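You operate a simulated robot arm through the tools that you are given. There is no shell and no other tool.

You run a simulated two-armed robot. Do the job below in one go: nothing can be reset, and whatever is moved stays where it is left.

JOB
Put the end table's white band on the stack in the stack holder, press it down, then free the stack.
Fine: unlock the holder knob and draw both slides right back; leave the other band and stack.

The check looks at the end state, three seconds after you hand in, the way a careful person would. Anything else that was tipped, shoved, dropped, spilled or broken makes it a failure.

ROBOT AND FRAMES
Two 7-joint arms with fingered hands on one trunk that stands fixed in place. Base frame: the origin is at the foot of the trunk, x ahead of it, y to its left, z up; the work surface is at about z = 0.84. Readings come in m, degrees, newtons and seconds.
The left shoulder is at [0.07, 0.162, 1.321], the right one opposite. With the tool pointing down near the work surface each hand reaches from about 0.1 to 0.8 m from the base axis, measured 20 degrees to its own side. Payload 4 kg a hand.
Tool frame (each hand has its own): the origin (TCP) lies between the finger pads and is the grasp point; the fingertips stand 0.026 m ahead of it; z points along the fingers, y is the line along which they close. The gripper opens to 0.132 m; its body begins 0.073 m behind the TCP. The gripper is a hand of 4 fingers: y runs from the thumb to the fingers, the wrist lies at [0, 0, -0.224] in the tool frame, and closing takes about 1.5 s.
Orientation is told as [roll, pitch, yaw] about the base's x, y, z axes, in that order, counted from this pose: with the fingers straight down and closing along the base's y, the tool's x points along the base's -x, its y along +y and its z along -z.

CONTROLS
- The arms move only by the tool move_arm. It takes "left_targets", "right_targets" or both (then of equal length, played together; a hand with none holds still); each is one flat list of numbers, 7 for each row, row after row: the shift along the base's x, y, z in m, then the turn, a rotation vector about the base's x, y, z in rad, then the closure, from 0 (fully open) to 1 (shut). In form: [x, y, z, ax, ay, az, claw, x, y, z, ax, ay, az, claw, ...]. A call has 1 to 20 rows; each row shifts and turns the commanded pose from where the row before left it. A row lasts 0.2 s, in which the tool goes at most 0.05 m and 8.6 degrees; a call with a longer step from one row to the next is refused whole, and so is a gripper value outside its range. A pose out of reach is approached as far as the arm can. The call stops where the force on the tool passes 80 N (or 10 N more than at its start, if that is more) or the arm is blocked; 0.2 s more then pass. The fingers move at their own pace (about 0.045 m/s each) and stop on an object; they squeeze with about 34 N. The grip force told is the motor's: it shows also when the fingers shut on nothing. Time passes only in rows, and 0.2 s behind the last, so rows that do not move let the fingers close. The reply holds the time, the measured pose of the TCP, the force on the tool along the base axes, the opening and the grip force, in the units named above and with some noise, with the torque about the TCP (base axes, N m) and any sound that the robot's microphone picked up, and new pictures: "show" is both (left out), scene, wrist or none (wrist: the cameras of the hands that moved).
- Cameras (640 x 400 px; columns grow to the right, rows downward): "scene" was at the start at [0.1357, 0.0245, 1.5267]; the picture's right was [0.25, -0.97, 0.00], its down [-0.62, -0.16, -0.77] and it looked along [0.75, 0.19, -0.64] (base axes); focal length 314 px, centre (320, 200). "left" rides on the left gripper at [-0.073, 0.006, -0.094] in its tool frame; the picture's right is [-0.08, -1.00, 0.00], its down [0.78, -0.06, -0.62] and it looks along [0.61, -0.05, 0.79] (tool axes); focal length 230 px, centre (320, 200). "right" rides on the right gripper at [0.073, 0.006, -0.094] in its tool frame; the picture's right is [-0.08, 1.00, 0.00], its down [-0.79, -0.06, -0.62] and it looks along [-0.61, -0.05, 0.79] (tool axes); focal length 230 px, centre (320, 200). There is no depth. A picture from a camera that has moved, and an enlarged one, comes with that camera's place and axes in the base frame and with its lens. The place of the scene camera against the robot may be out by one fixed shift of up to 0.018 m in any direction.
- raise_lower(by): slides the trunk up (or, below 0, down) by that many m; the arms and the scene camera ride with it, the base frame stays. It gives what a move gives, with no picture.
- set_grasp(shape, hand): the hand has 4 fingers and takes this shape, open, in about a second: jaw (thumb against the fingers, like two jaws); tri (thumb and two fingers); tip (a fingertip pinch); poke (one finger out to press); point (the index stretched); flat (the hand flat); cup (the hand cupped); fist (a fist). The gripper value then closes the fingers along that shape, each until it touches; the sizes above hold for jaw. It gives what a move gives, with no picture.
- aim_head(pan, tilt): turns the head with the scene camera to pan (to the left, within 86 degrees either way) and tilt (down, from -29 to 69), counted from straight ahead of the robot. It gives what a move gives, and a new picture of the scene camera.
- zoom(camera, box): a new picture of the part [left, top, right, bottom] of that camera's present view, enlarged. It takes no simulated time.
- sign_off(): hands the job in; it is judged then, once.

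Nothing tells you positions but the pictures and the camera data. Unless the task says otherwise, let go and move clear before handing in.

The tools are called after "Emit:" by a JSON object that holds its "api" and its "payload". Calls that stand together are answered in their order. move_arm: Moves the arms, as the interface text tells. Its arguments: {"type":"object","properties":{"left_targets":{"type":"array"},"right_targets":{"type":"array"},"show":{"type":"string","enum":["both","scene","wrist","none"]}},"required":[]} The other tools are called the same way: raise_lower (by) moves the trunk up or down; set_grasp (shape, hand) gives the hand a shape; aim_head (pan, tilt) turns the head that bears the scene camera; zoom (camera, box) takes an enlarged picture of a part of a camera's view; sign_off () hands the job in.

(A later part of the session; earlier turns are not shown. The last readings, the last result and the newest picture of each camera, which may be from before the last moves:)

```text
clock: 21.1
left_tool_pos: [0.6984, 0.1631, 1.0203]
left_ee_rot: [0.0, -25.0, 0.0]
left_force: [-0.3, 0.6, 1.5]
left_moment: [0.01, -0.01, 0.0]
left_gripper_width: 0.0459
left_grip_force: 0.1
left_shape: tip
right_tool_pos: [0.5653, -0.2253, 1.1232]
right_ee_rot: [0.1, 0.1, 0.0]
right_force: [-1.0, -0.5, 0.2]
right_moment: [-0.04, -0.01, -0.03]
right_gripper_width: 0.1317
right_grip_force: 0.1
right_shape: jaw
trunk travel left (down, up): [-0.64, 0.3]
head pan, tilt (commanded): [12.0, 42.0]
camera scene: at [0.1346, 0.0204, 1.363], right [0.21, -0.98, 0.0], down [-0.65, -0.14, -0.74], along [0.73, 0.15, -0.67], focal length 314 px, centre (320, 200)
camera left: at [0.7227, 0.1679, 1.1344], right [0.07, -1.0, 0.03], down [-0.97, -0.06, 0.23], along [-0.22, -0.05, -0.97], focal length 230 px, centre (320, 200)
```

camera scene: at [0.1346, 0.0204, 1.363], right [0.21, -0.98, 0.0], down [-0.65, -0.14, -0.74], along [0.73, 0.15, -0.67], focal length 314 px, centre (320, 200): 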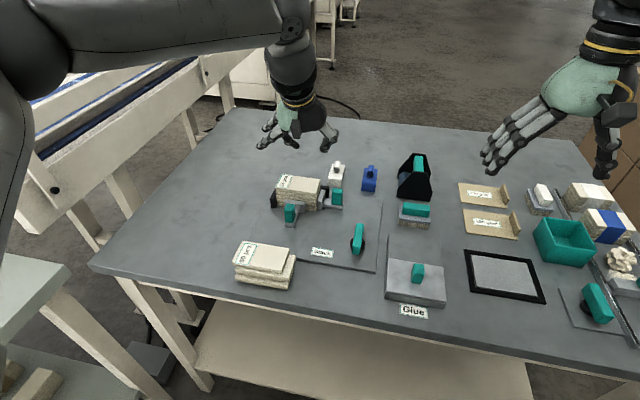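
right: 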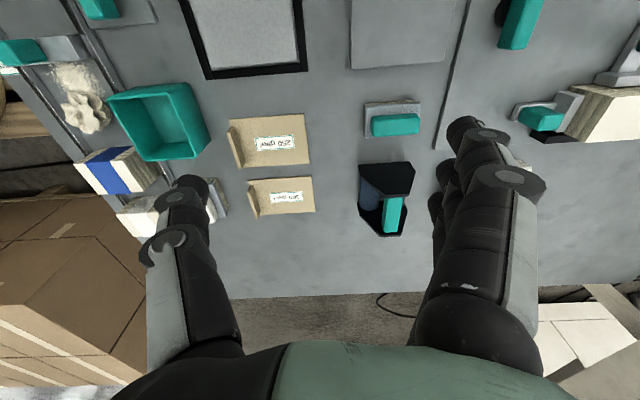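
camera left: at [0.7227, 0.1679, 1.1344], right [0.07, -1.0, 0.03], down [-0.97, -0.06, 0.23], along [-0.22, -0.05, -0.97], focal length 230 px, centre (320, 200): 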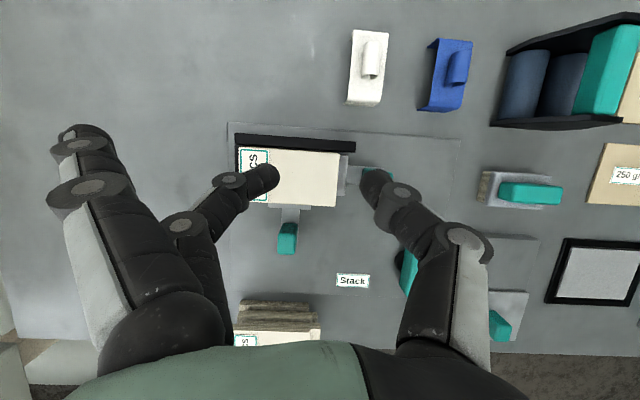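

The tilted wrist camera now looks straight down on the bands and holder. I'll zoom in to locate the band loop and the stack precisely.

Emit:
{"api": "zoom", "payload": {"camera": "left", "box": [320, 10, 480, 110]}}

Emit:
{"api": "zoom", "payload": {"camera": "left", "box": [220, 110, 380, 210]}}

```text
4.00 times, centred on (400, 60) of left
camera zoom: at [0.7227, 0.1679, 1.1344], right [0.07, -1.0, 0.03], down [-0.97, -0.06, 0.23], along [-0.22, -0.05, -0.97], focal length 920 px, centre (0, 760)
```

zoom: 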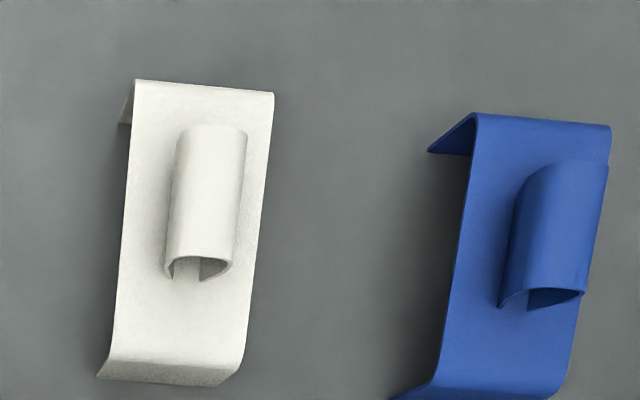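

```text
4.00 times, centred on (300, 160) of left
camera zoom: at [0.7227, 0.1679, 1.1344], right [0.07, -1.0, 0.03], down [-0.97, -0.06, 0.23], along [-0.22, -0.05, -0.97], focal length 920 px, centre (400, 360)
```

zoom: 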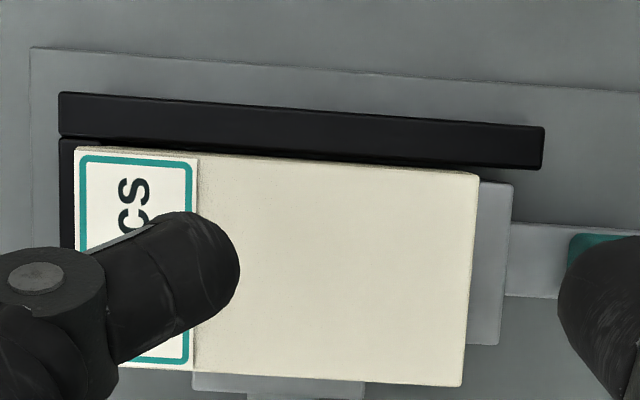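

The band loop is centred at about (0.809, 0.116), and the stack top is centred at about (0.691, 0.189). I'll move over the band at this height to see whether the tilted arm reaches it.

Emit:
{"api": "move_arm", "payload": {"left_targets": [0.021, -0.0094, 0, 0, 0, 0, 0.65, 0.021, -0.0094, 0, 0, 0, 0, 0.65, 0.021, -0.0094, 0, 0, 0, 0, 0.65, 0.02, -0.0094, 0, 0, 0, 0, 0.65, 0.02, -0.0094, 0, 0, 0, 0, 0.65, 0, 0, 0, 0, 0, 0, 0.65], "show": "both"}}

```text
clock: 22.5
left_tool_pos: [0.7988, 0.1164, 1.019]
left_ee_rot: [0.0, -25.2, 0.0]
left_force: [-0.2, 0.5, -0.4]
left_moment: [-0.03, 0.0, -0.03]
left_gripper_width: 0.0463
left_grip_force: 0.0
left_shape: tip
right_tool_pos: [0.5658, -0.2243, 1.1236]
right_ee_rot: [-0.1, 0.0, 0.0]
right_force: [-0.9, -0.2, 0.3]
right_moment: [-0.01, -0.02, 0.01]
right_gripper_width: 0.1319
right_grip_force: 0.1
right_shape: jaw
trunk travel left (down, up): [-0.64, 0.3]
head pan, tilt (commanded): [12.0, 42.0]
camera scene: at [0.1342, 0.0215, 1.363], right [0.21, -0.98, 0.0], down [-0.65, -0.14, -0.74], along [0.73, 0.15, -0.67], focal length 314 px, centre (320, 200)
camera left: at [0.8256, 0.122, 1.1333], right [0.07, -1.0, 0.03], down [-0.97, -0.06, 0.23], along [-0.23, -0.05, -0.97], focal length 230 px, centre (320, 200)
```

scene: 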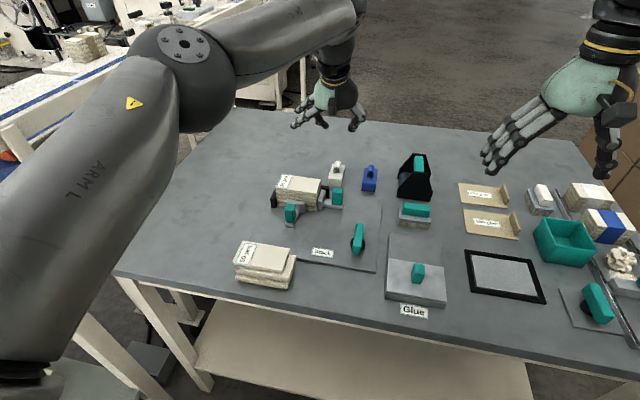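
left: 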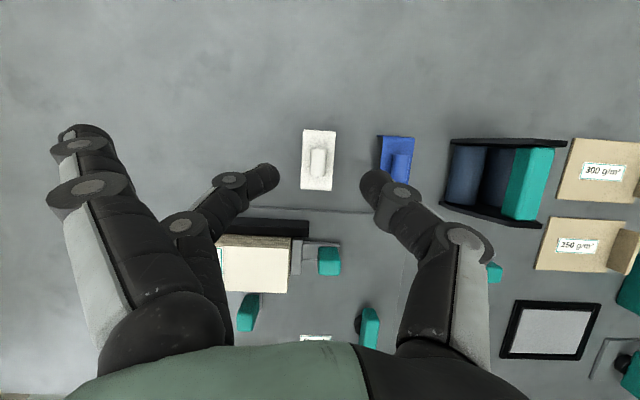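

The hand is over the band and within reach. I'll come down to just above the loop and look again.

Emit:
{"api": "move_arm", "payload": {"left_targets": [0, 0, -0.021, 0, 0, 0, 0.65, 0, 0, -0.021, 0, 0, 0, 0.65, 0, 0, -0.021, 0, 0, 0, 0.65, 0, 0, -0.02, 0, 0, 0, 0.65, 0, 0, 0, 0, 0, 0, 0.65], "show": "both"}}

Emit:
{"api": "zoom", "payload": {"camera": "left", "box": [240, 100, 400, 200]}}

Emit:
{"api": "zoom", "payload": {"camera": "scene", "box": [290, 110, 410, 200]}}

```text
clock: 23.7
left_tool_pos: [0.7982, 0.1157, 0.9359]
left_ee_rot: [0.1, -24.9, 0.0]
left_force: [0.2, 0.0, 0.5]
left_moment: [-0.02, 0.0, -0.01]
left_gripper_width: 0.046
left_grip_force: 0.2
left_shape: tip
right_tool_pos: [0.5651, -0.2237, 1.1234]
right_ee_rot: [0.0, 0.0, -0.1]
right_force: [0.7, -0.1, 0.3]
right_moment: [-0.02, 0.03, 0.01]
right_gripper_width: 0.1319
right_grip_force: 0.1
right_shape: jaw
trunk travel left (down, up): [-0.64, 0.3]
head pan, tilt (commanded): [12.0, 42.0]
camera scene: at [0.1342, 0.0205, 1.363], right [0.21, -0.98, 0.0], down [-0.65, -0.14, -0.74], along [0.73, 0.15, -0.67], focal length 314 px, centre (320, 200)
camera left: at [0.8248, 0.1214, 1.051], right [0.07, -1.0, 0.03], down [-0.97, -0.06, 0.23], along [-0.23, -0.05, -0.97], focal length 230 px, centre (320, 200)
```

scene: 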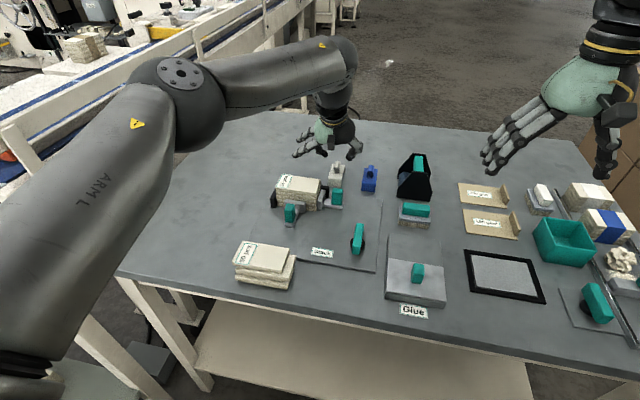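
left: 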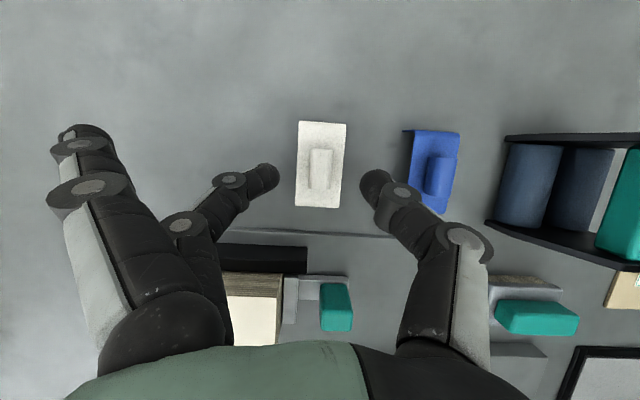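

```text
4.00 times, centred on (320, 150) of left
camera zoom: at [0.8248, 0.1214, 1.051], right [0.07, -1.0, 0.03], down [-0.97, -0.06, 0.23], along [-0.23, -0.05, -0.97], focal length 920 px, centre (320, 400)
```

zoom: 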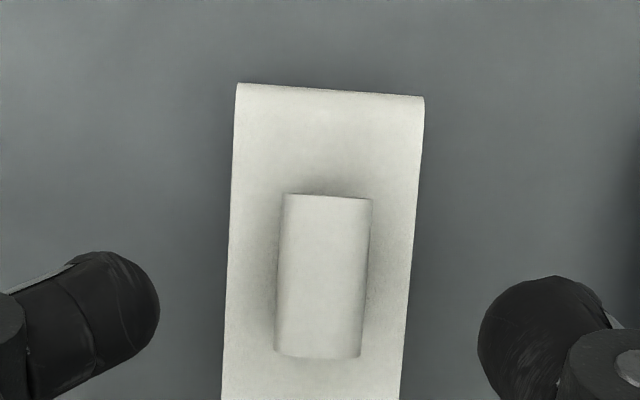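

```text
4.44 times, centred on (350, 155) of scene
camera zoom: at [0.1342, 0.0205, 1.363], right [0.21, -0.98, 0.0], down [-0.65, -0.14, -0.74], along [0.73, 0.15, -0.67], focal length 1395 px, centre (187, 400)
```

zoom: 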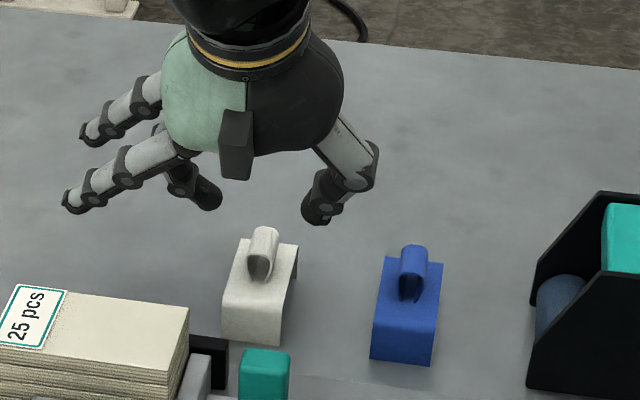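

The loop lies at about (0.810, 0.114), centred between the finger and thumb. I'll lower so the fingertips end just above the band's top plate.

Emit:
{"api": "move_arm", "payload": {"left_targets": [0.003, -0.001, -0.009, 0, 0, 0, 0.65, 0, 0, -0.009, 0, 0, 0, 0.65, 0, 0, -0.009, 0, 0, 0, 0.65, 0, 0, -0.008, 0, 0, 0, 0.65, 0, 0, 0, 0, 0, 0, 0.65], "show": "both"}}

Emit:
{"api": "zoom", "payload": {"camera": "left", "box": [240, 120, 400, 220]}}

Emit:
{"api": "zoom", "payload": {"camera": "scene", "box": [310, 140, 390, 190]}}

```text
clock: 24.9
left_tool_pos: [0.8001, 0.114, 0.9009]
left_ee_rot: [0.0, -24.9, -0.1]
left_force: [-0.4, 0.4, -0.4]
left_moment: [-0.04, 0.02, 0.0]
left_gripper_width: 0.0459
left_grip_force: 0.0
left_shape: tip
right_tool_pos: [0.5659, -0.2254, 1.1232]
right_ee_rot: [0.0, 0.0, -0.1]
right_force: [0.1, 0.2, 0.5]
right_moment: [-0.01, 0.02, 0.02]
right_gripper_width: 0.1318
right_grip_force: 0.1
right_shape: jaw
trunk travel left (down, up): [-0.64, 0.3]
head pan, tilt (commanded): [12.0, 42.0]
camera scene: at [0.1344, 0.0205, 1.363], right [0.21, -0.98, 0.0], down [-0.65, -0.14, -0.74], along [0.73, 0.15, -0.67], focal length 314 px, centre (320, 200)
camera left: at [0.8271, 0.1201, 1.0156], right [0.07, -1.0, 0.03], down [-0.97, -0.06, 0.23], along [-0.23, -0.05, -0.97], focal length 230 px, centre (320, 200)
```

scene: 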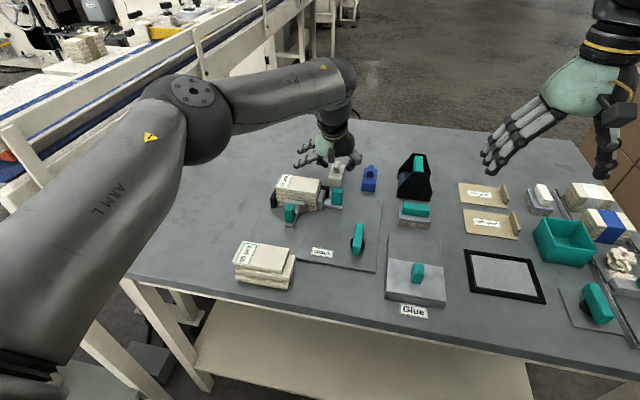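
left: 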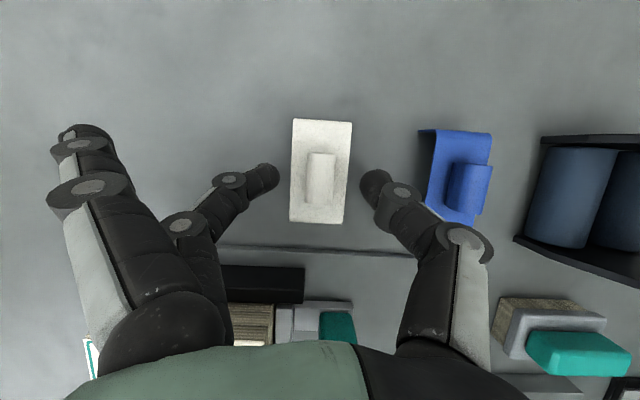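

```text
4.00 times, centred on (320, 170) of left
camera zoom: at [0.8271, 0.1201, 1.0156], right [0.07, -1.0, 0.03], down [-0.97, -0.06, 0.23], along [-0.23, -0.05, -0.97], focal length 920 px, centre (320, 320)
```

zoom: 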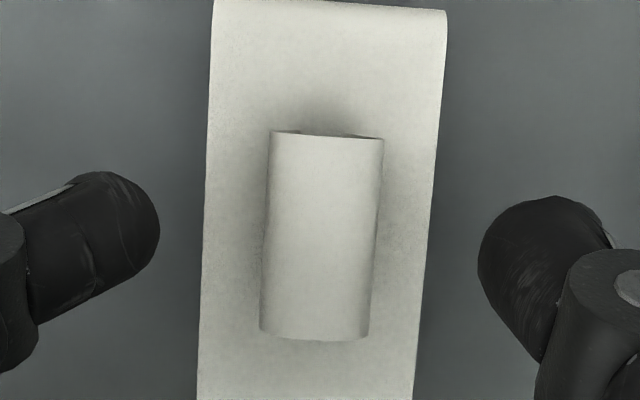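

```text
8.00 times, centred on (350, 165) of scene
camera zoom: at [0.1344, 0.0205, 1.363], right [0.21, -0.98, 0.0], down [-0.65, -0.14, -0.74], along [0.73, 0.15, -0.67], focal length 2512 px, centre (80, 480)
```

zoom: 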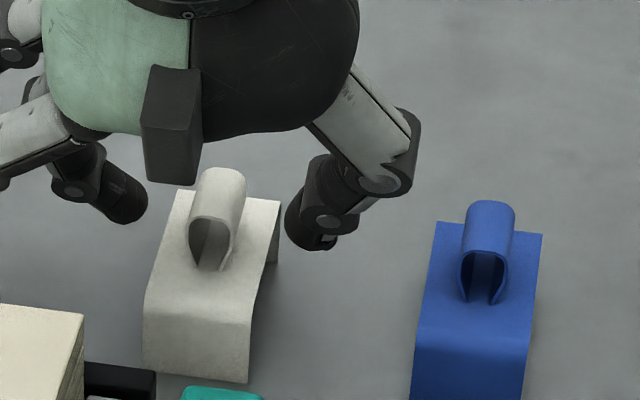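

Finger and thumb are centred on the loop and just above the band's top plate. I'll close on it.

Emit:
{"api": "move_arm", "payload": {"left_targets": [0, 0, 0, 0, 0, 0, 0.8, 0, 0, 0, 0, 0, 0, 0.9, 0, 0, 0, 0, 0, 0, 1, 0, 0, 0, 0, 0, 0, 1, 0, 0, 0, 0, 0, 0, 1, 0, 0, 0, 0, 0, 0, 1, 0, 0, 0, 0, 0, 0, 1], "show": "both"}}

Emit:
{"api": "zoom", "payload": {"camera": "left", "box": [240, 120, 400, 220]}}

Emit:
{"api": "zoom", "payload": {"camera": "scene", "box": [310, 140, 390, 190]}}

```text
clock: 26.5
left_tool_pos: [0.8017, 0.1141, 0.9018]
left_ee_rot: [0.0, -24.9, 0.1]
left_force: [0.6, 0.7, 0.4]
left_moment: [-0.02, -0.01, 0.0]
left_gripper_width: 0.0101
left_grip_force: 34.1
left_shape: tip
right_tool_pos: [0.5655, -0.2247, 1.1241]
right_ee_rot: [0.1, 0.0, -0.1]
right_force: [-0.6, -0.9, 0.3]
right_moment: [0.0, -0.01, -0.01]
right_gripper_width: 0.1319
right_grip_force: 0.1
right_shape: jaw
trunk travel left (down, up): [-0.64, 0.3]
head pan, tilt (commanded): [12.0, 42.0]
camera scene: at [0.1347, 0.0205, 1.3629], right [0.21, -0.98, 0.0], down [-0.65, -0.14, -0.74], along [0.73, 0.15, -0.67], focal length 314 px, centre (320, 200)
camera left: at [0.8273, 0.12, 1.0158], right [0.07, -1.0, 0.03], down [-0.97, -0.06, 0.23], along [-0.23, -0.05, -0.97], focal length 230 px, centre (320, 200)
```

scene: 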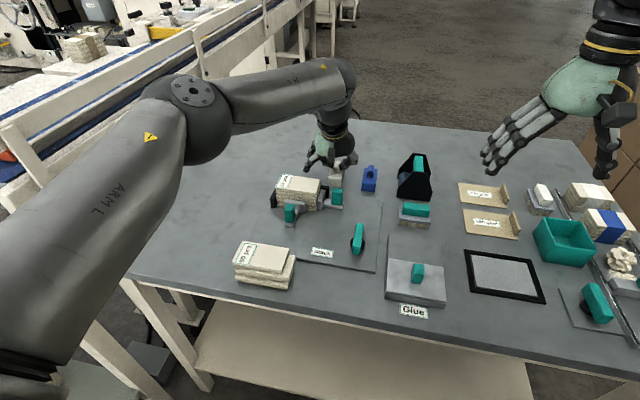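
left: 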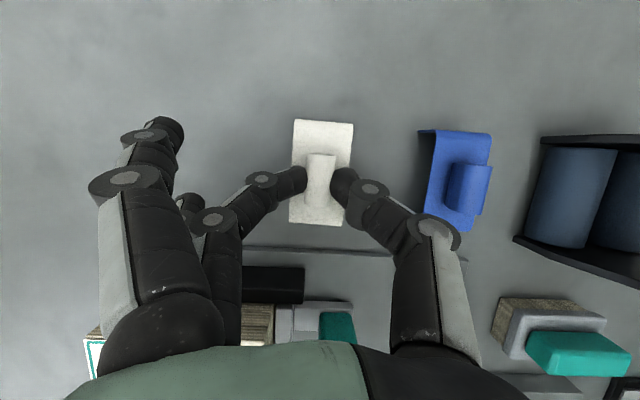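

```text
4.00 times, centred on (320, 170) of left
camera zoom: at [0.8273, 0.12, 1.0158], right [0.07, -1.0, 0.03], down [-0.97, -0.06, 0.23], along [-0.23, -0.05, -0.97], focal length 920 px, centre (320, 320)
```

zoom: 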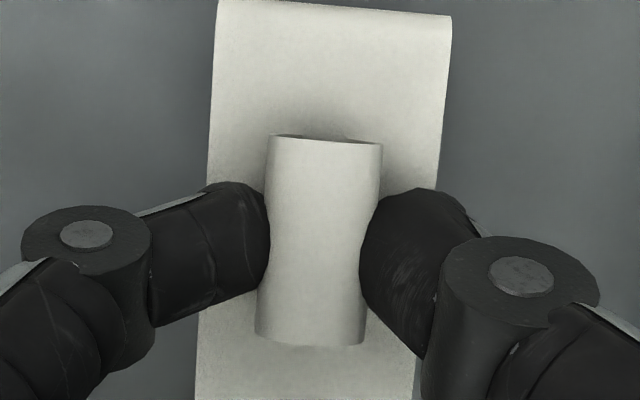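

```text
8.00 times, centred on (350, 165) of scene
camera zoom: at [0.1347, 0.0205, 1.3629], right [0.21, -0.98, 0.0], down [-0.65, -0.14, -0.74], along [0.73, 0.15, -0.67], focal length 2512 px, centre (80, 480)
```

zoom: 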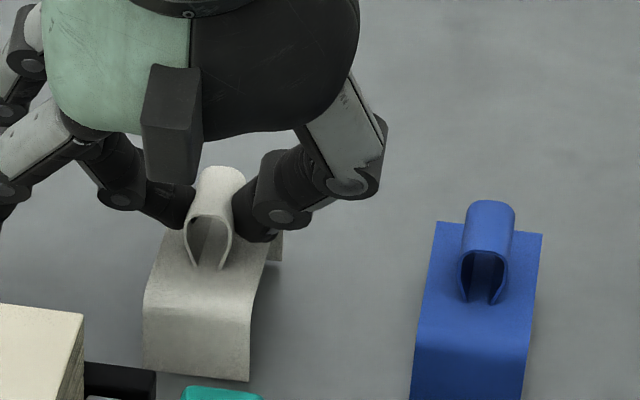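

The fingers hold the loop, and the band gives a little, so it is soft. I'll lift slowly and check that it comes up level.

Emit:
{"api": "move_arm", "payload": {"left_targets": [0, 0, 0.005, 0, 0, 0, 1, 0, 0, 0.01, 0, 0, 0, 1, 0, 0, 0.015, 0, 0, 0, 1, 0, 0, 0.02, 0, 0, 0, 1, 0, 0, 0.02, 0, 0, 0, 1, 0, 0, 0.02, 0, 0, 0, 1, 0, 0, 0.01, 0, 0, 0, 1, 0, 0, 0, 0, 0, 0, 1], "show": "both"}}

Emit:
{"api": "zoom", "payload": {"camera": "scene", "box": [290, 110, 410, 200]}}

Emit:
{"api": "zoom", "payload": {"camera": "left", "box": [240, 90, 400, 190]}}

```text
clock: 28.3
left_tool_pos: [0.8042, 0.1127, 1.0046]
left_ee_rot: [0.0, -24.9, 0.0]
left_force: [0.0, 0.1, -0.3]
left_moment: [-0.03, 0.02, 0.02]
left_gripper_width: 0.0102
left_grip_force: 34.3
left_shape: tip
right_tool_pos: [0.5667, -0.2265, 1.123]
right_ee_rot: [-0.1, 0.0, -0.1]
right_force: [-0.2, 0.6, -0.7]
right_moment: [0.03, -0.01, 0.01]
right_gripper_width: 0.1318
right_grip_force: 0.0
right_shape: jaw
trunk travel left (down, up): [-0.64, 0.3]
head pan, tilt (commanded): [12.0, 42.0]
camera scene: at [0.1348, 0.0205, 1.3629], right [0.21, -0.98, 0.0], down [-0.65, -0.14, -0.74], along [0.73, 0.15, -0.67], focal length 314 px, centre (320, 200)
camera left: at [0.8299, 0.1186, 1.1188], right [0.07, -1.0, 0.03], down [-0.97, -0.06, 0.23], along [-0.23, -0.05, -0.97], focal length 230 px, centre (320, 200)
```

scene: 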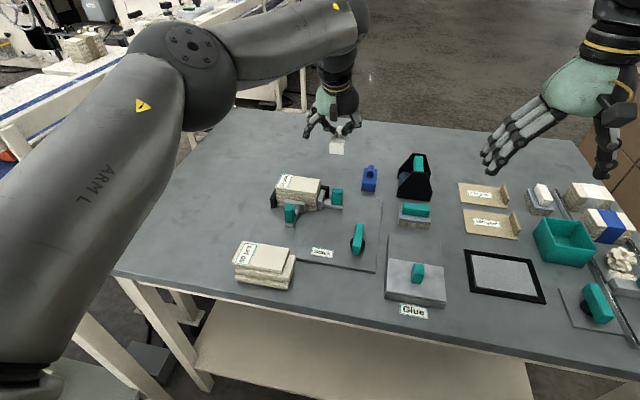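
left: 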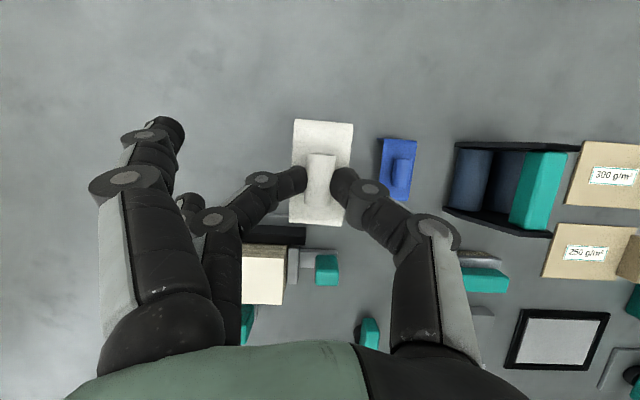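

```text
4.44 times, centred on (350, 155) of scene
camera zoom: at [0.1348, 0.0205, 1.3629], right [0.21, -0.98, 0.0], down [-0.65, -0.14, -0.74], along [0.73, 0.15, -0.67], focal length 1395 px, centre (187, 400)
```

zoom: 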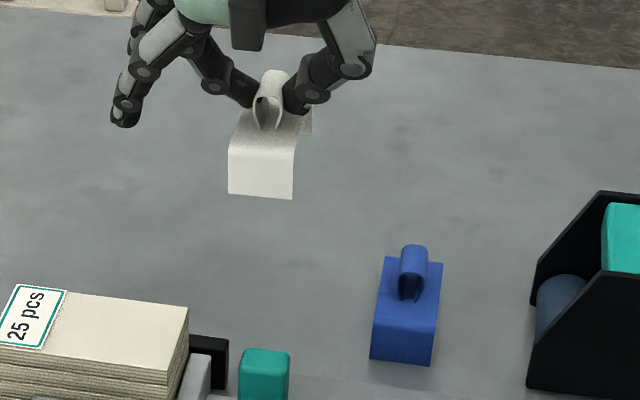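

```text
4.00 times, centred on (320, 140) of left
camera zoom: at [0.8299, 0.1186, 1.1188], right [0.07, -1.0, 0.03], down [-0.97, -0.06, 0.23], along [-0.23, -0.05, -0.97], focal length 920 px, centre (320, 440)
```

zoom: 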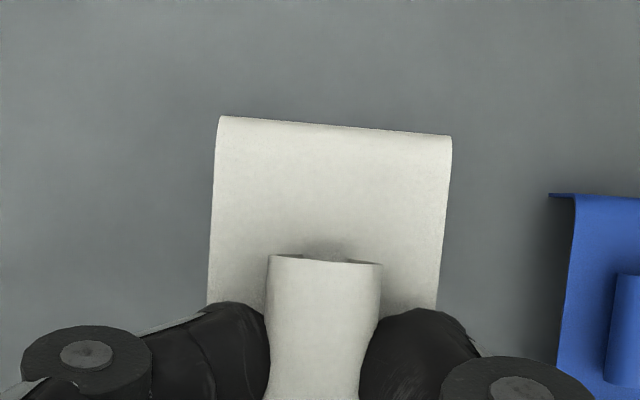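

The band hangs level and steady in the pinch. I'll carry it over to above the stack at this height.

Emit:
{"api": "move_arm", "payload": {"left_targets": [-0.015, 0.0095, 0, 0, 0, 0, 1, -0.02, 0.013, 0, 0, 0, 0, 1, -0.023, 0.0145, 0, 0, 0, 0, 1, -0.023, 0.0145, 0, 0, 0, 0, 1, -0.02, 0.013, 0, 0, 0, 0, 1, -0.017, 0.01, 0, 0, 0, 0, 1, 0, 0, 0, 0, 0, 0, 1], "show": "both"}}

Emit:
{"api": "zoom", "payload": {"camera": "scene", "box": [250, 140, 370, 215]}}

Emit:
{"api": "zoom", "payload": {"camera": "left", "box": [240, 90, 400, 190]}}

```text
clock: 29.9
left_tool_pos: [0.6829, 0.1886, 1.0008]
left_ee_rot: [0.0, -24.8, 0.0]
left_force: [-0.4, 0.4, 0.8]
left_moment: [0.01, 0.0, -0.01]
left_gripper_width: 0.0103
left_grip_force: 33.7
left_shape: tip
right_tool_pos: [0.5671, -0.2253, 1.1244]
right_ee_rot: [0.0, 0.0, -0.1]
right_force: [0.0, -0.5, 0.2]
right_moment: [0.0, 0.01, -0.03]
right_gripper_width: 0.1318
right_grip_force: 0.1
right_shape: jaw
trunk travel left (down, up): [-0.64, 0.3]
head pan, tilt (commanded): [12.0, 42.0]
camera scene: at [0.135, 0.0201, 1.3629], right [0.21, -0.98, 0.0], down [-0.65, -0.14, -0.74], along [0.73, 0.15, -0.67], focal length 314 px, centre (320, 200)
camera left: at [0.7098, 0.1947, 1.1155], right [0.07, -1.0, 0.03], down [-0.97, -0.06, 0.23], along [-0.23, -0.05, -0.97], focal length 230 px, centre (320, 200)
```

scene: 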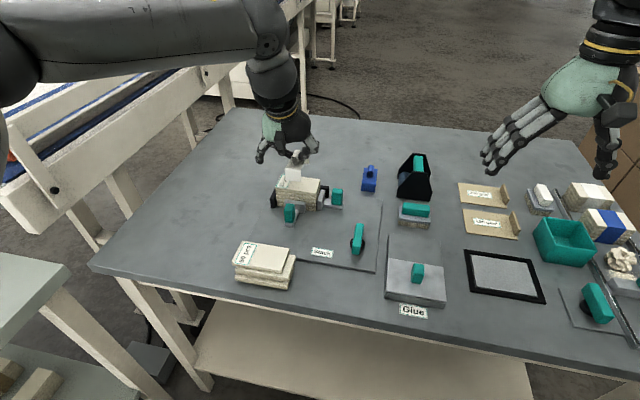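
left: 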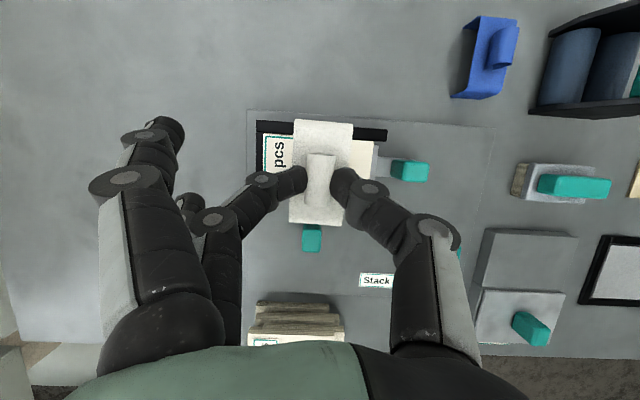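

```text
5.33 times, centred on (310, 178) of scene
camera zoom: at [0.135, 0.0201, 1.3629], right [0.21, -0.98, 0.0], down [-0.65, -0.14, -0.74], along [0.73, 0.15, -0.67], focal length 1674 px, centre (373, 320)
```

zoom: 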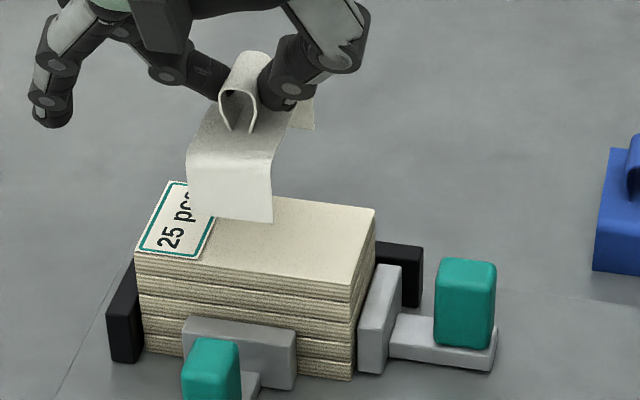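

```text
4.00 times, centred on (320, 140) of left
camera zoom: at [0.7098, 0.1947, 1.1155], right [0.07, -1.0, 0.03], down [-0.97, -0.06, 0.23], along [-0.23, -0.05, -0.97], focal length 920 px, centre (320, 440)
```

zoom: 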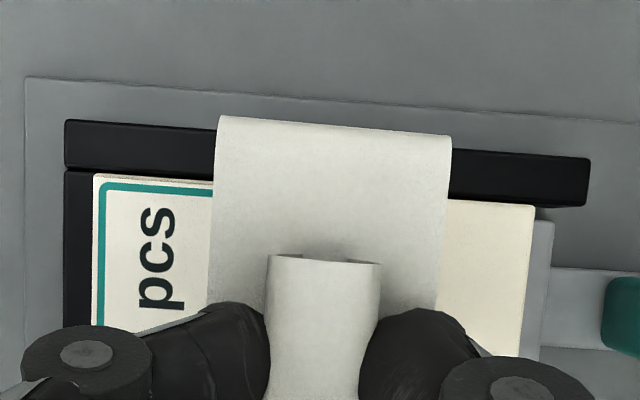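

The band sits centred over the stack, with its legs clearing the front and back edges by several mm. I'll go down to just above the stack top and check again before the legs straddle it.

Emit:
{"api": "move_arm", "payload": {"left_targets": [0.001, 0, -0.01, 0, 0, 0, 1, 0, 0, -0.01, 0, 0, 0, 1, 0, 0, -0.008, 0, 0, 0, 1, 0, 0, 0, 0, 0, 0, 1], "show": "wrist"}}

Emit:
{"api": "zoom", "payload": {"camera": "scene", "box": [264, 150, 344, 215]}}

Emit:
{"api": "zoom", "payload": {"camera": "left", "box": [240, 100, 400, 240]}}

```text
clock: 30.9
left_tool_pos: [0.6862, 0.1877, 0.9735]
left_ee_rot: [0.0, -24.9, -0.1]
left_force: [0.7, 0.1, 0.2]
left_moment: [-0.01, 0.02, 0.01]
left_gripper_width: 0.01
left_grip_force: 33.8
left_shape: tip
right_tool_pos: [0.5667, -0.2243, 1.1228]
right_ee_rot: [0.0, 0.0, -0.1]
right_force: [-0.2, -0.5, -0.5]
right_moment: [-0.03, 0.02, 0.01]
right_gripper_width: 0.132
right_grip_force: 0.0
right_shape: jaw
trunk travel left (down, up): [-0.64, 0.3]
head pan, tilt (commanded): [12.0, 42.0]
camera left: at [0.7118, 0.1936, 1.0887], right [0.07, -1.0, 0.03], down [-0.97, -0.06, 0.23], along [-0.23, -0.05, -0.97], focal length 230 px, centre (320, 200)
```

left: 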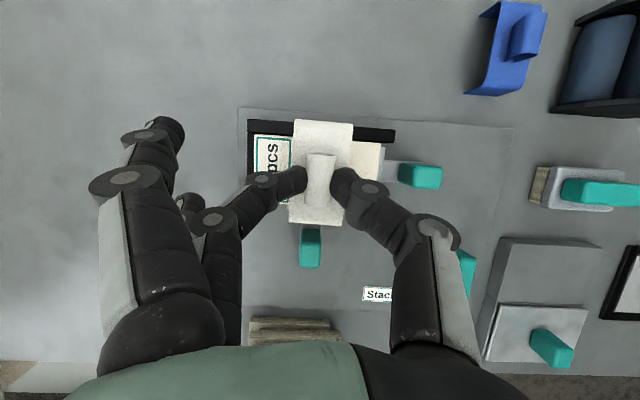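

```text
6.15 times, centred on (304, 182) of scene
camera zoom: at [0.1346, 0.0205, 1.3629], right [0.21, -0.98, 0.0], down [-0.65, -0.14, -0.74], along [0.73, 0.15, -0.67], focal length 1932 px, centre (418, 308)
```

zoom: 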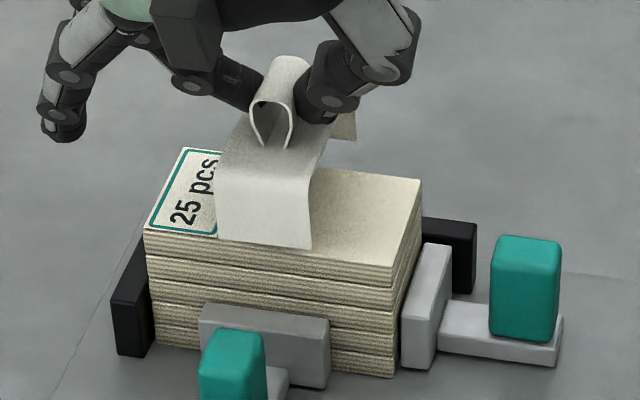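

```text
2.86 times, centred on (320, 170) of left
camera zoom: at [0.7118, 0.1936, 1.0887], right [0.07, -1.0, 0.03], down [-0.97, -0.06, 0.23], along [-0.23, -0.05, -0.97], focal length 657 px, centre (320, 286)
```

zoom: 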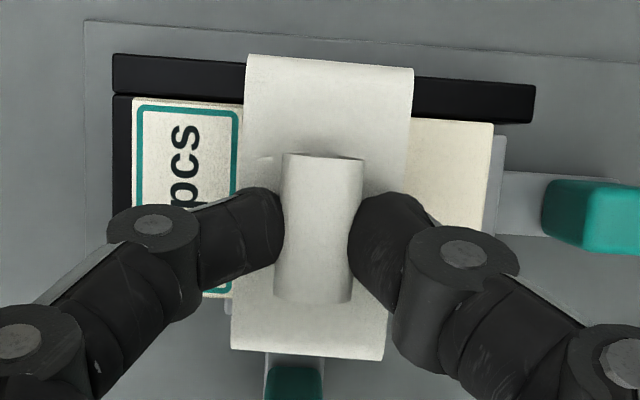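

Alignment is good: the front leg is about 5–7 mm ahead of the stack edge and the back leg about 8 mm behind it. I'll lower the band over the stack in small steps.

Emit:
{"api": "move_arm", "payload": {"left_targets": [-0.001, 0.001, -0.006, 0, 0, 0, 1, 0, 0, -0.006, 0, 0, 0, 1, 0, 0, -0.006, 0, 0, 0, 1, 0, 0, -0.006, 0, 0, 0, 1, 0, 0, -0.004, 0, 0, 0, 1, 0, 0, 0, 0, 0, 0, 1], "show": "wrist"}}

Emit:
{"api": "zoom", "payload": {"camera": "scene", "box": [264, 150, 344, 215]}}

Emit:
{"api": "zoom", "payload": {"camera": "left", "box": [240, 100, 400, 240]}}

```text
clock: 32.3
left_tool_pos: [0.6851, 0.1906, 0.9477]
left_ee_rot: [-0.1, -24.8, -0.1]
left_force: [0.2, 0.3, 0.6]
left_moment: [0.0, 0.0, 0.05]
left_gripper_width: 0.0102
left_grip_force: 34.1
left_shape: tip
right_tool_pos: [0.5661, -0.225, 1.1223]
right_ee_rot: [0.0, 0.0, -0.1]
right_force: [0.4, 0.2, 0.4]
right_moment: [0.04, 0.02, 0.0]
right_gripper_width: 0.1319
right_grip_force: 0.1
right_shape: jaw
trunk travel left (down, up): [-0.64, 0.3]
head pan, tilt (commanded): [12.0, 42.0]
camera left: at [0.711, 0.1961, 1.0619], right [0.07, -1.0, 0.03], down [-0.97, -0.06, 0.23], along [-0.23, -0.05, -0.97], focal length 230 px, centre (320, 200)
```

left: 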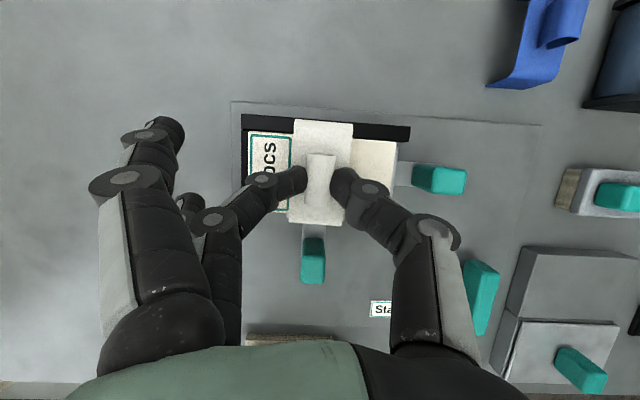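

```text
6.15 times, centred on (304, 182) of scene
camera zoom: at [0.1346, 0.0205, 1.3629], right [0.21, -0.98, 0.0], down [-0.65, -0.14, -0.74], along [0.73, 0.15, -0.67], focal length 1932 px, centre (418, 308)
```

zoom: 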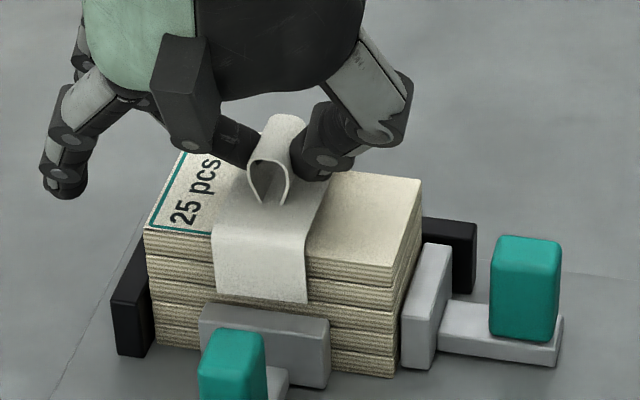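

```text
2.86 times, centred on (320, 170) of left
camera zoom: at [0.711, 0.1961, 1.0619], right [0.07, -1.0, 0.03], down [-0.97, -0.06, 0.23], along [-0.23, -0.05, -0.97], focal length 657 px, centre (320, 286)
```

zoom: 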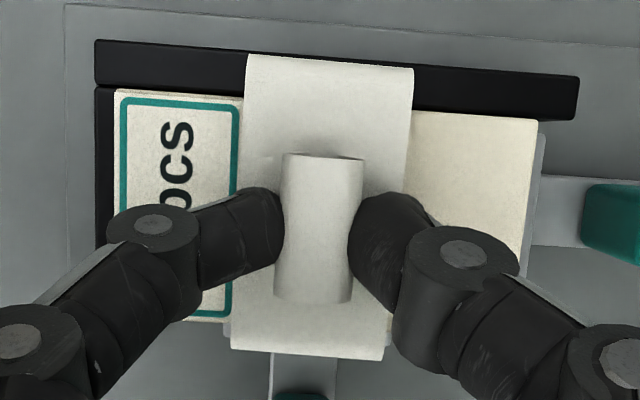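

The legs now straddle the stack, with the top plate about 9 mm above it. I'll keep lowering gently and watch the force.

Emit:
{"api": "move_arm", "payload": {"left_targets": [0, 0, -0.003, 0, 0, 0, 1, 0, 0, -0.003, 0, 0, 0, 1, 0, 0, -0.002, 0, 0, 0, 1, 0, 0, 0, 0, 0, 0, 1], "show": "none"}}

Emit:
{"api": "zoom", "payload": {"camera": "scene", "box": [264, 150, 344, 215]}}

Emit:
{"api": "zoom", "payload": {"camera": "left", "box": [240, 100, 400, 240]}}

```text
clock: 33.3
left_tool_pos: [0.6838, 0.1908, 0.9416]
left_ee_rot: [0.0, -25.1, 0.0]
left_force: [2.8, -0.1, 8.6]
left_moment: [0.04, -0.1, -0.05]
left_gripper_width: 0.011
left_grip_force: 33.8
left_shape: tip
right_tool_pos: [0.565, -0.2262, 1.1239]
right_ee_rot: [0.0, 0.1, -0.1]
right_force: [0.3, 0.0, 0.8]
right_moment: [-0.01, -0.02, 0.04]
right_gripper_width: 0.132
right_grip_force: 0.1
right_shape: jaw
trunk travel left (down, up): [-0.64, 0.3]
head pan, tilt (commanded): [12.0, 42.0]
```

```text
6.15 times, centred on (304, 182) of scene
camera zoom: at [0.1338, 0.02, 1.3632], right [0.21, -0.98, 0.0], down [-0.65, -0.14, -0.74], along [0.73, 0.15, -0.67], focal length 1932 px, centre (418, 308)
```

zoom: 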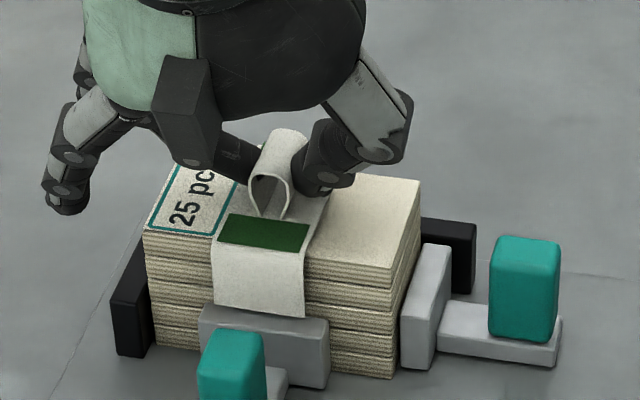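

```text
2.86 times, centred on (320, 170) of left
camera zoom: at [0.7096, 0.1956, 1.0554], right [0.07, -1.0, 0.03], down [-0.97, -0.06, 0.23], along [-0.22, -0.05, -0.97], focal length 657 px, centre (320, 286)
```

zoom: 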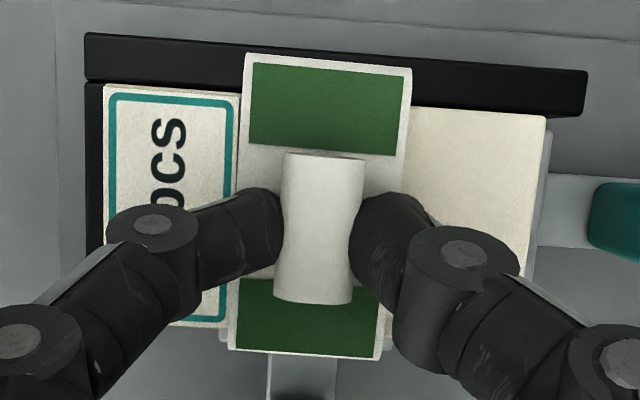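

The band is seated and two green patches have appeared on its top, which looks like an indicator that it is pressed home, at about 9 N. I'll press a touch more and hold it briefly.

Emit:
{"api": "move_arm", "payload": {"left_targets": [0, 0, -0.002, 0, 0, 0, 1, 0, 0, 0, 0, 0, 0, 1, 0, 0, 0, 0, 0, 0, 1, 0, 0, 0, 0, 0, 0, 1, 0, 0, 0, 0, 0, 0, 1], "show": "none"}}

Emit:
{"api": "zoom", "payload": {"camera": "scene", "box": [264, 150, 344, 215]}}

Emit:
{"api": "zoom", "payload": {"camera": "left", "box": [240, 100, 400, 240]}}

```text
clock: 34.5
left_tool_pos: [0.6839, 0.1893, 0.9407]
left_ee_rot: [0.1, -25.3, 0.0]
left_force: [8.5, 0.8, 24.3]
left_moment: [0.14, -0.3, 0.02]
left_gripper_width: 0.0112
left_grip_force: 33.9
left_shape: tip
right_tool_pos: [0.564, -0.2266, 1.1255]
right_ee_rot: [-0.1, -0.2, 0.0]
right_force: [-0.6, 0.8, 0.4]
right_moment: [-0.01, -0.03, -0.01]
right_gripper_width: 0.1319
right_grip_force: 0.1
right_shape: jaw
trunk travel left (down, up): [-0.64, 0.3]
head pan, tilt (commanded): [12.0, 42.0]
```

```text
6.15 times, centred on (304, 182) of scene
camera zoom: at [0.1326, 0.0197, 1.3633], right [0.21, -0.98, 0.0], down [-0.65, -0.14, -0.74], along [0.73, 0.15, -0.67], focal length 1932 px, centre (418, 308)
```

zoom: 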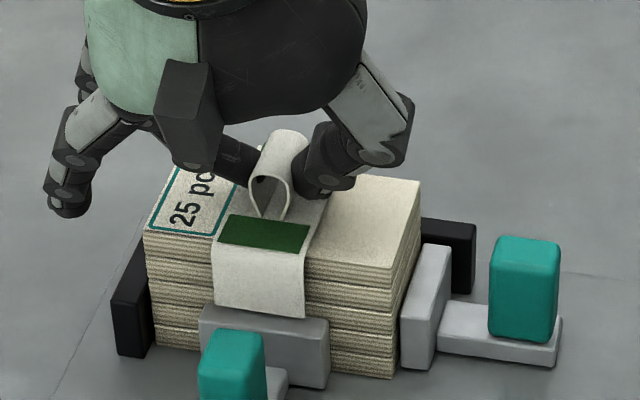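

```text
2.86 times, centred on (320, 170) of left
camera zoom: at [0.7091, 0.1951, 1.0545], right [0.07, -1.0, 0.03], down [-0.97, -0.06, 0.22], along [-0.22, -0.05, -0.97], focal length 657 px, centre (320, 286)
```

zoom: 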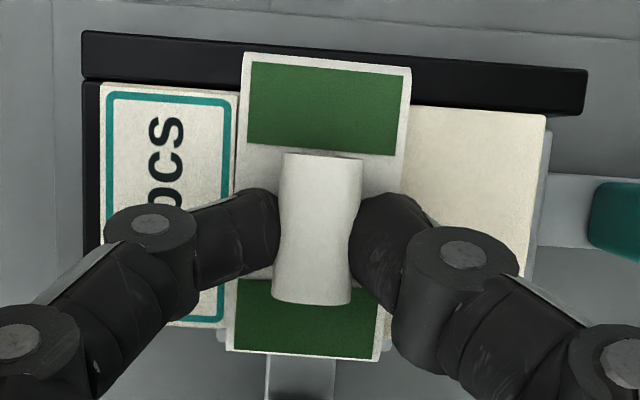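

The band is pressed home at about 24 N and the green patches hold. I'll ease the load, open the pinch without lifting, and check the band stays put.

Emit:
{"api": "move_arm", "payload": {"left_targets": [0, 0, 0.002, 0, 0, 0, 1, 0, 0, 0, 0, 0, 0, 0.9, 0, 0, 0, 0, 0, 0, 0.75, 0, 0, 0, 0, 0, 0, 0.65, 0, 0, 0, 0, 0, 0, 0.65, 0, 0, 0, 0, 0, 0, 0.65], "show": "wrist"}}

Emit:
{"api": "zoom", "payload": {"camera": "scene", "box": [264, 150, 344, 215]}}

Emit:
{"api": "zoom", "payload": {"camera": "left", "box": [240, 100, 400, 240]}}

```text
clock: 35.9
left_tool_pos: [0.6858, 0.1907, 0.9376]
left_ee_rot: [0.0, -24.9, 0.0]
left_force: [0.1, 0.1, -0.2]
left_moment: [-0.01, 0.01, -0.01]
left_gripper_width: 0.0456
left_grip_force: 0.1
left_shape: tip
right_tool_pos: [0.5666, -0.2262, 1.1244]
right_ee_rot: [0.0, 0.0, -0.1]
right_force: [0.2, 0.0, 0.2]
right_moment: [-0.04, -0.01, 0.0]
right_gripper_width: 0.1318
right_grip_force: 0.1
right_shape: jaw
trunk travel left (down, up): [-0.64, 0.3]
head pan, tilt (commanded): [12.0, 42.0]
camera left: at [0.7102, 0.196, 1.0522], right [0.07, -1.0, 0.03], down [-0.97, -0.06, 0.23], along [-0.23, -0.05, -0.97], focal length 230 px, centre (320, 200)
```

left: 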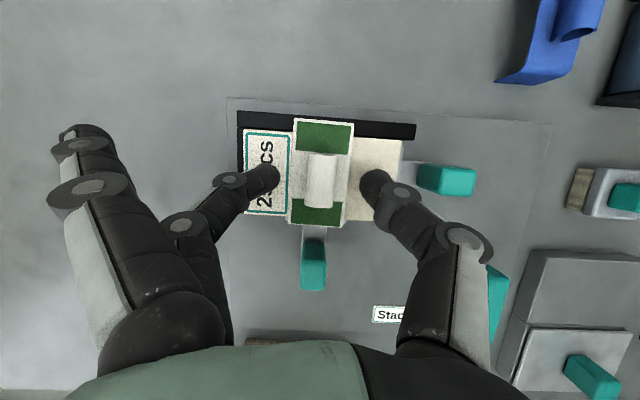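

```text
6.15 times, centred on (304, 182) of scene
camera zoom: at [0.1344, 0.0204, 1.3629], right [0.21, -0.98, 0.0], down [-0.65, -0.14, -0.74], along [0.73, 0.15, -0.67], focal length 1932 px, centre (418, 308)
```

zoom: 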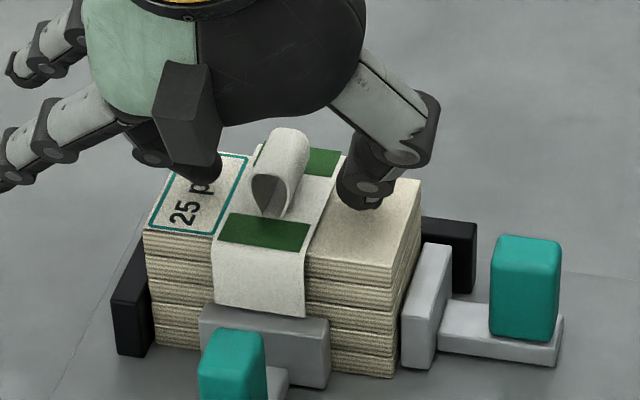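

```text
2.86 times, centred on (320, 170) of left
camera zoom: at [0.7102, 0.196, 1.0522], right [0.07, -1.0, 0.03], down [-0.97, -0.06, 0.23], along [-0.23, -0.05, -0.97], focal length 657 px, centre (320, 286)
```

zoom: 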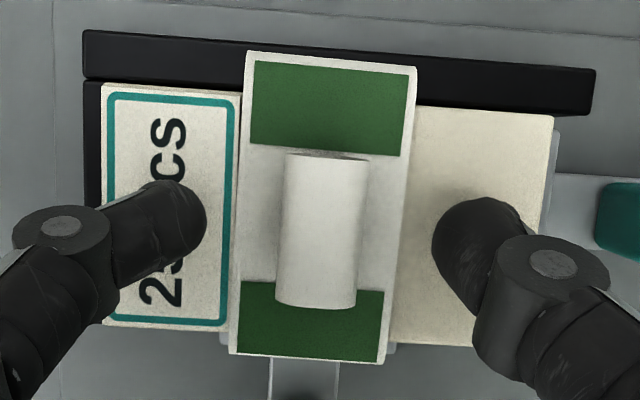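

Released: the band sits flat on the stack with its green patches still showing. I'll lift the left hand straight up and park it clear to the left.

Emit:
{"api": "move_arm", "payload": {"left_targets": [0, 0, 0.01, 0, 0, 0, 0.6, 0, 0, 0.02, 0, 0, 0, 0.6, 0, 0, 0.03, 0, 0, 0, 0.6, 0, 0, 0.03, 0, 0, 0, 0.6, 0, 0, 0.03, 0, 0, 0, 0.6, -0.02, 0.03, 0.01, 0, 0, 0, 0.6, -0.02, 0.03, 0, 0, 0.145, 0, 0.6, -0.02, 0.03, 0, 0, 0.145, 0, 0.6, -0.02, 0.03, 0, 0, 0.145, 0, 0.6, -0.01, 0.02, 0, 0, 0, 0, 0.6], "show": "both"}}

Emit:
{"api": "zoom", "payload": {"camera": "scene", "box": [264, 160, 394, 260]}}

Emit:
{"api": "zoom", "payload": {"camera": "scene", "box": [560, 270, 640, 340]}}

```text
clock: 38.1
left_tool_pos: [0.5932, 0.3318, 1.0687]
left_ee_rot: [-0.1, 0.0, 0.0]
left_force: [-0.4, -0.4, 0.6]
left_moment: [-0.06, -0.03, -0.02]
left_gripper_width: 0.0524
left_grip_force: 0.2
left_shape: tip
right_tool_pos: [0.5659, -0.2239, 1.1242]
right_ee_rot: [-0.1, 0.1, 0.0]
right_force: [-0.1, 0.6, 0.4]
right_moment: [-0.03, -0.01, 0.0]
right_gripper_width: 0.132
right_grip_force: 0.0
right_shape: jaw
trunk travel left (down, up): [-0.64, 0.3]
head pan, tilt (commanded): [12.0, 42.0]
camera scene: at [0.1339, 0.0221, 1.363], right [0.21, -0.98, 0.0], down [-0.65, -0.14, -0.74], along [0.73, 0.15, -0.67], focal length 314 px, centre (320, 200)
camera left: at [0.665, 0.3375, 1.1612], right [0.08, -1.0, 0.0], down [-0.78, -0.06, 0.62], along [-0.61, -0.05, -0.79], focal length 230 px, centre (320, 200)
```

scene: 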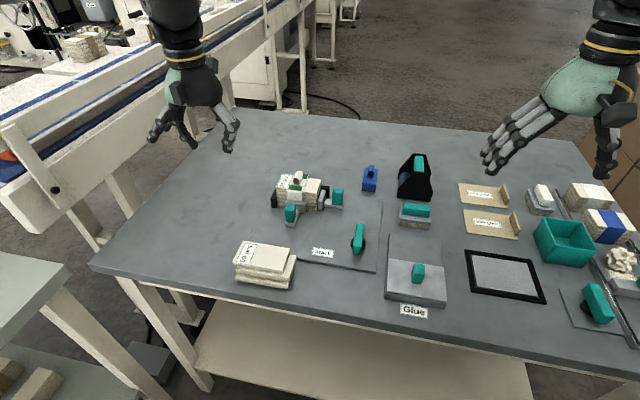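
left: 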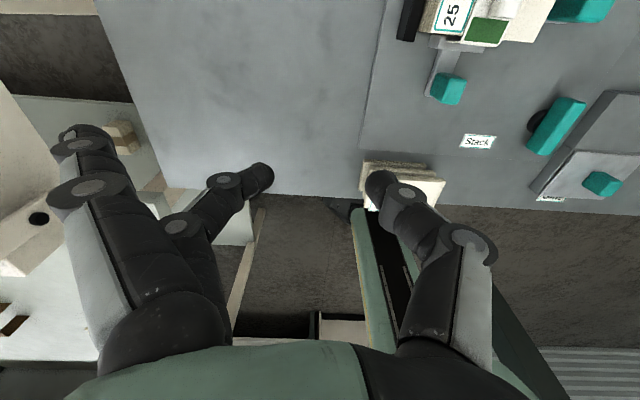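

```text
4.00 times, centred on (329, 210) of scene
camera zoom: at [0.1339, 0.0221, 1.363], right [0.21, -0.98, 0.0], down [-0.65, -0.14, -0.74], along [0.73, 0.15, -0.67], focal length 1256 px, centre (284, 160)
```

zoom: 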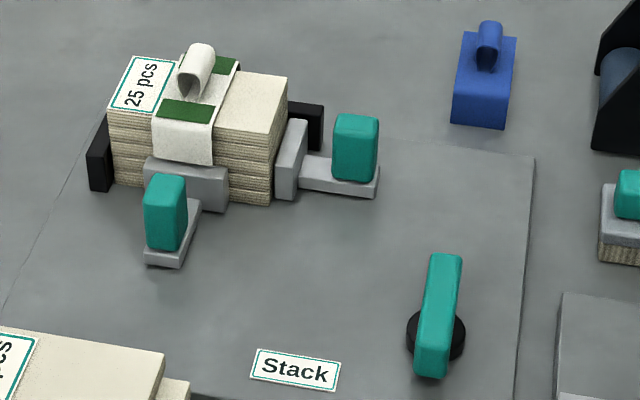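

```text
5.71 times, centred on (600, 305) of scene
camera zoom: at [0.1339, 0.0221, 1.363], right [0.21, -0.98, 0.0], down [-0.65, -0.14, -0.74], along [0.73, 0.15, -0.67], focal length 1794 px, centre (-1280, -400)
```

zoom: 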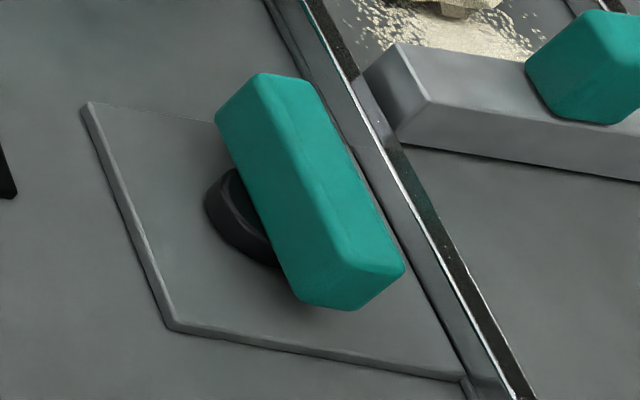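

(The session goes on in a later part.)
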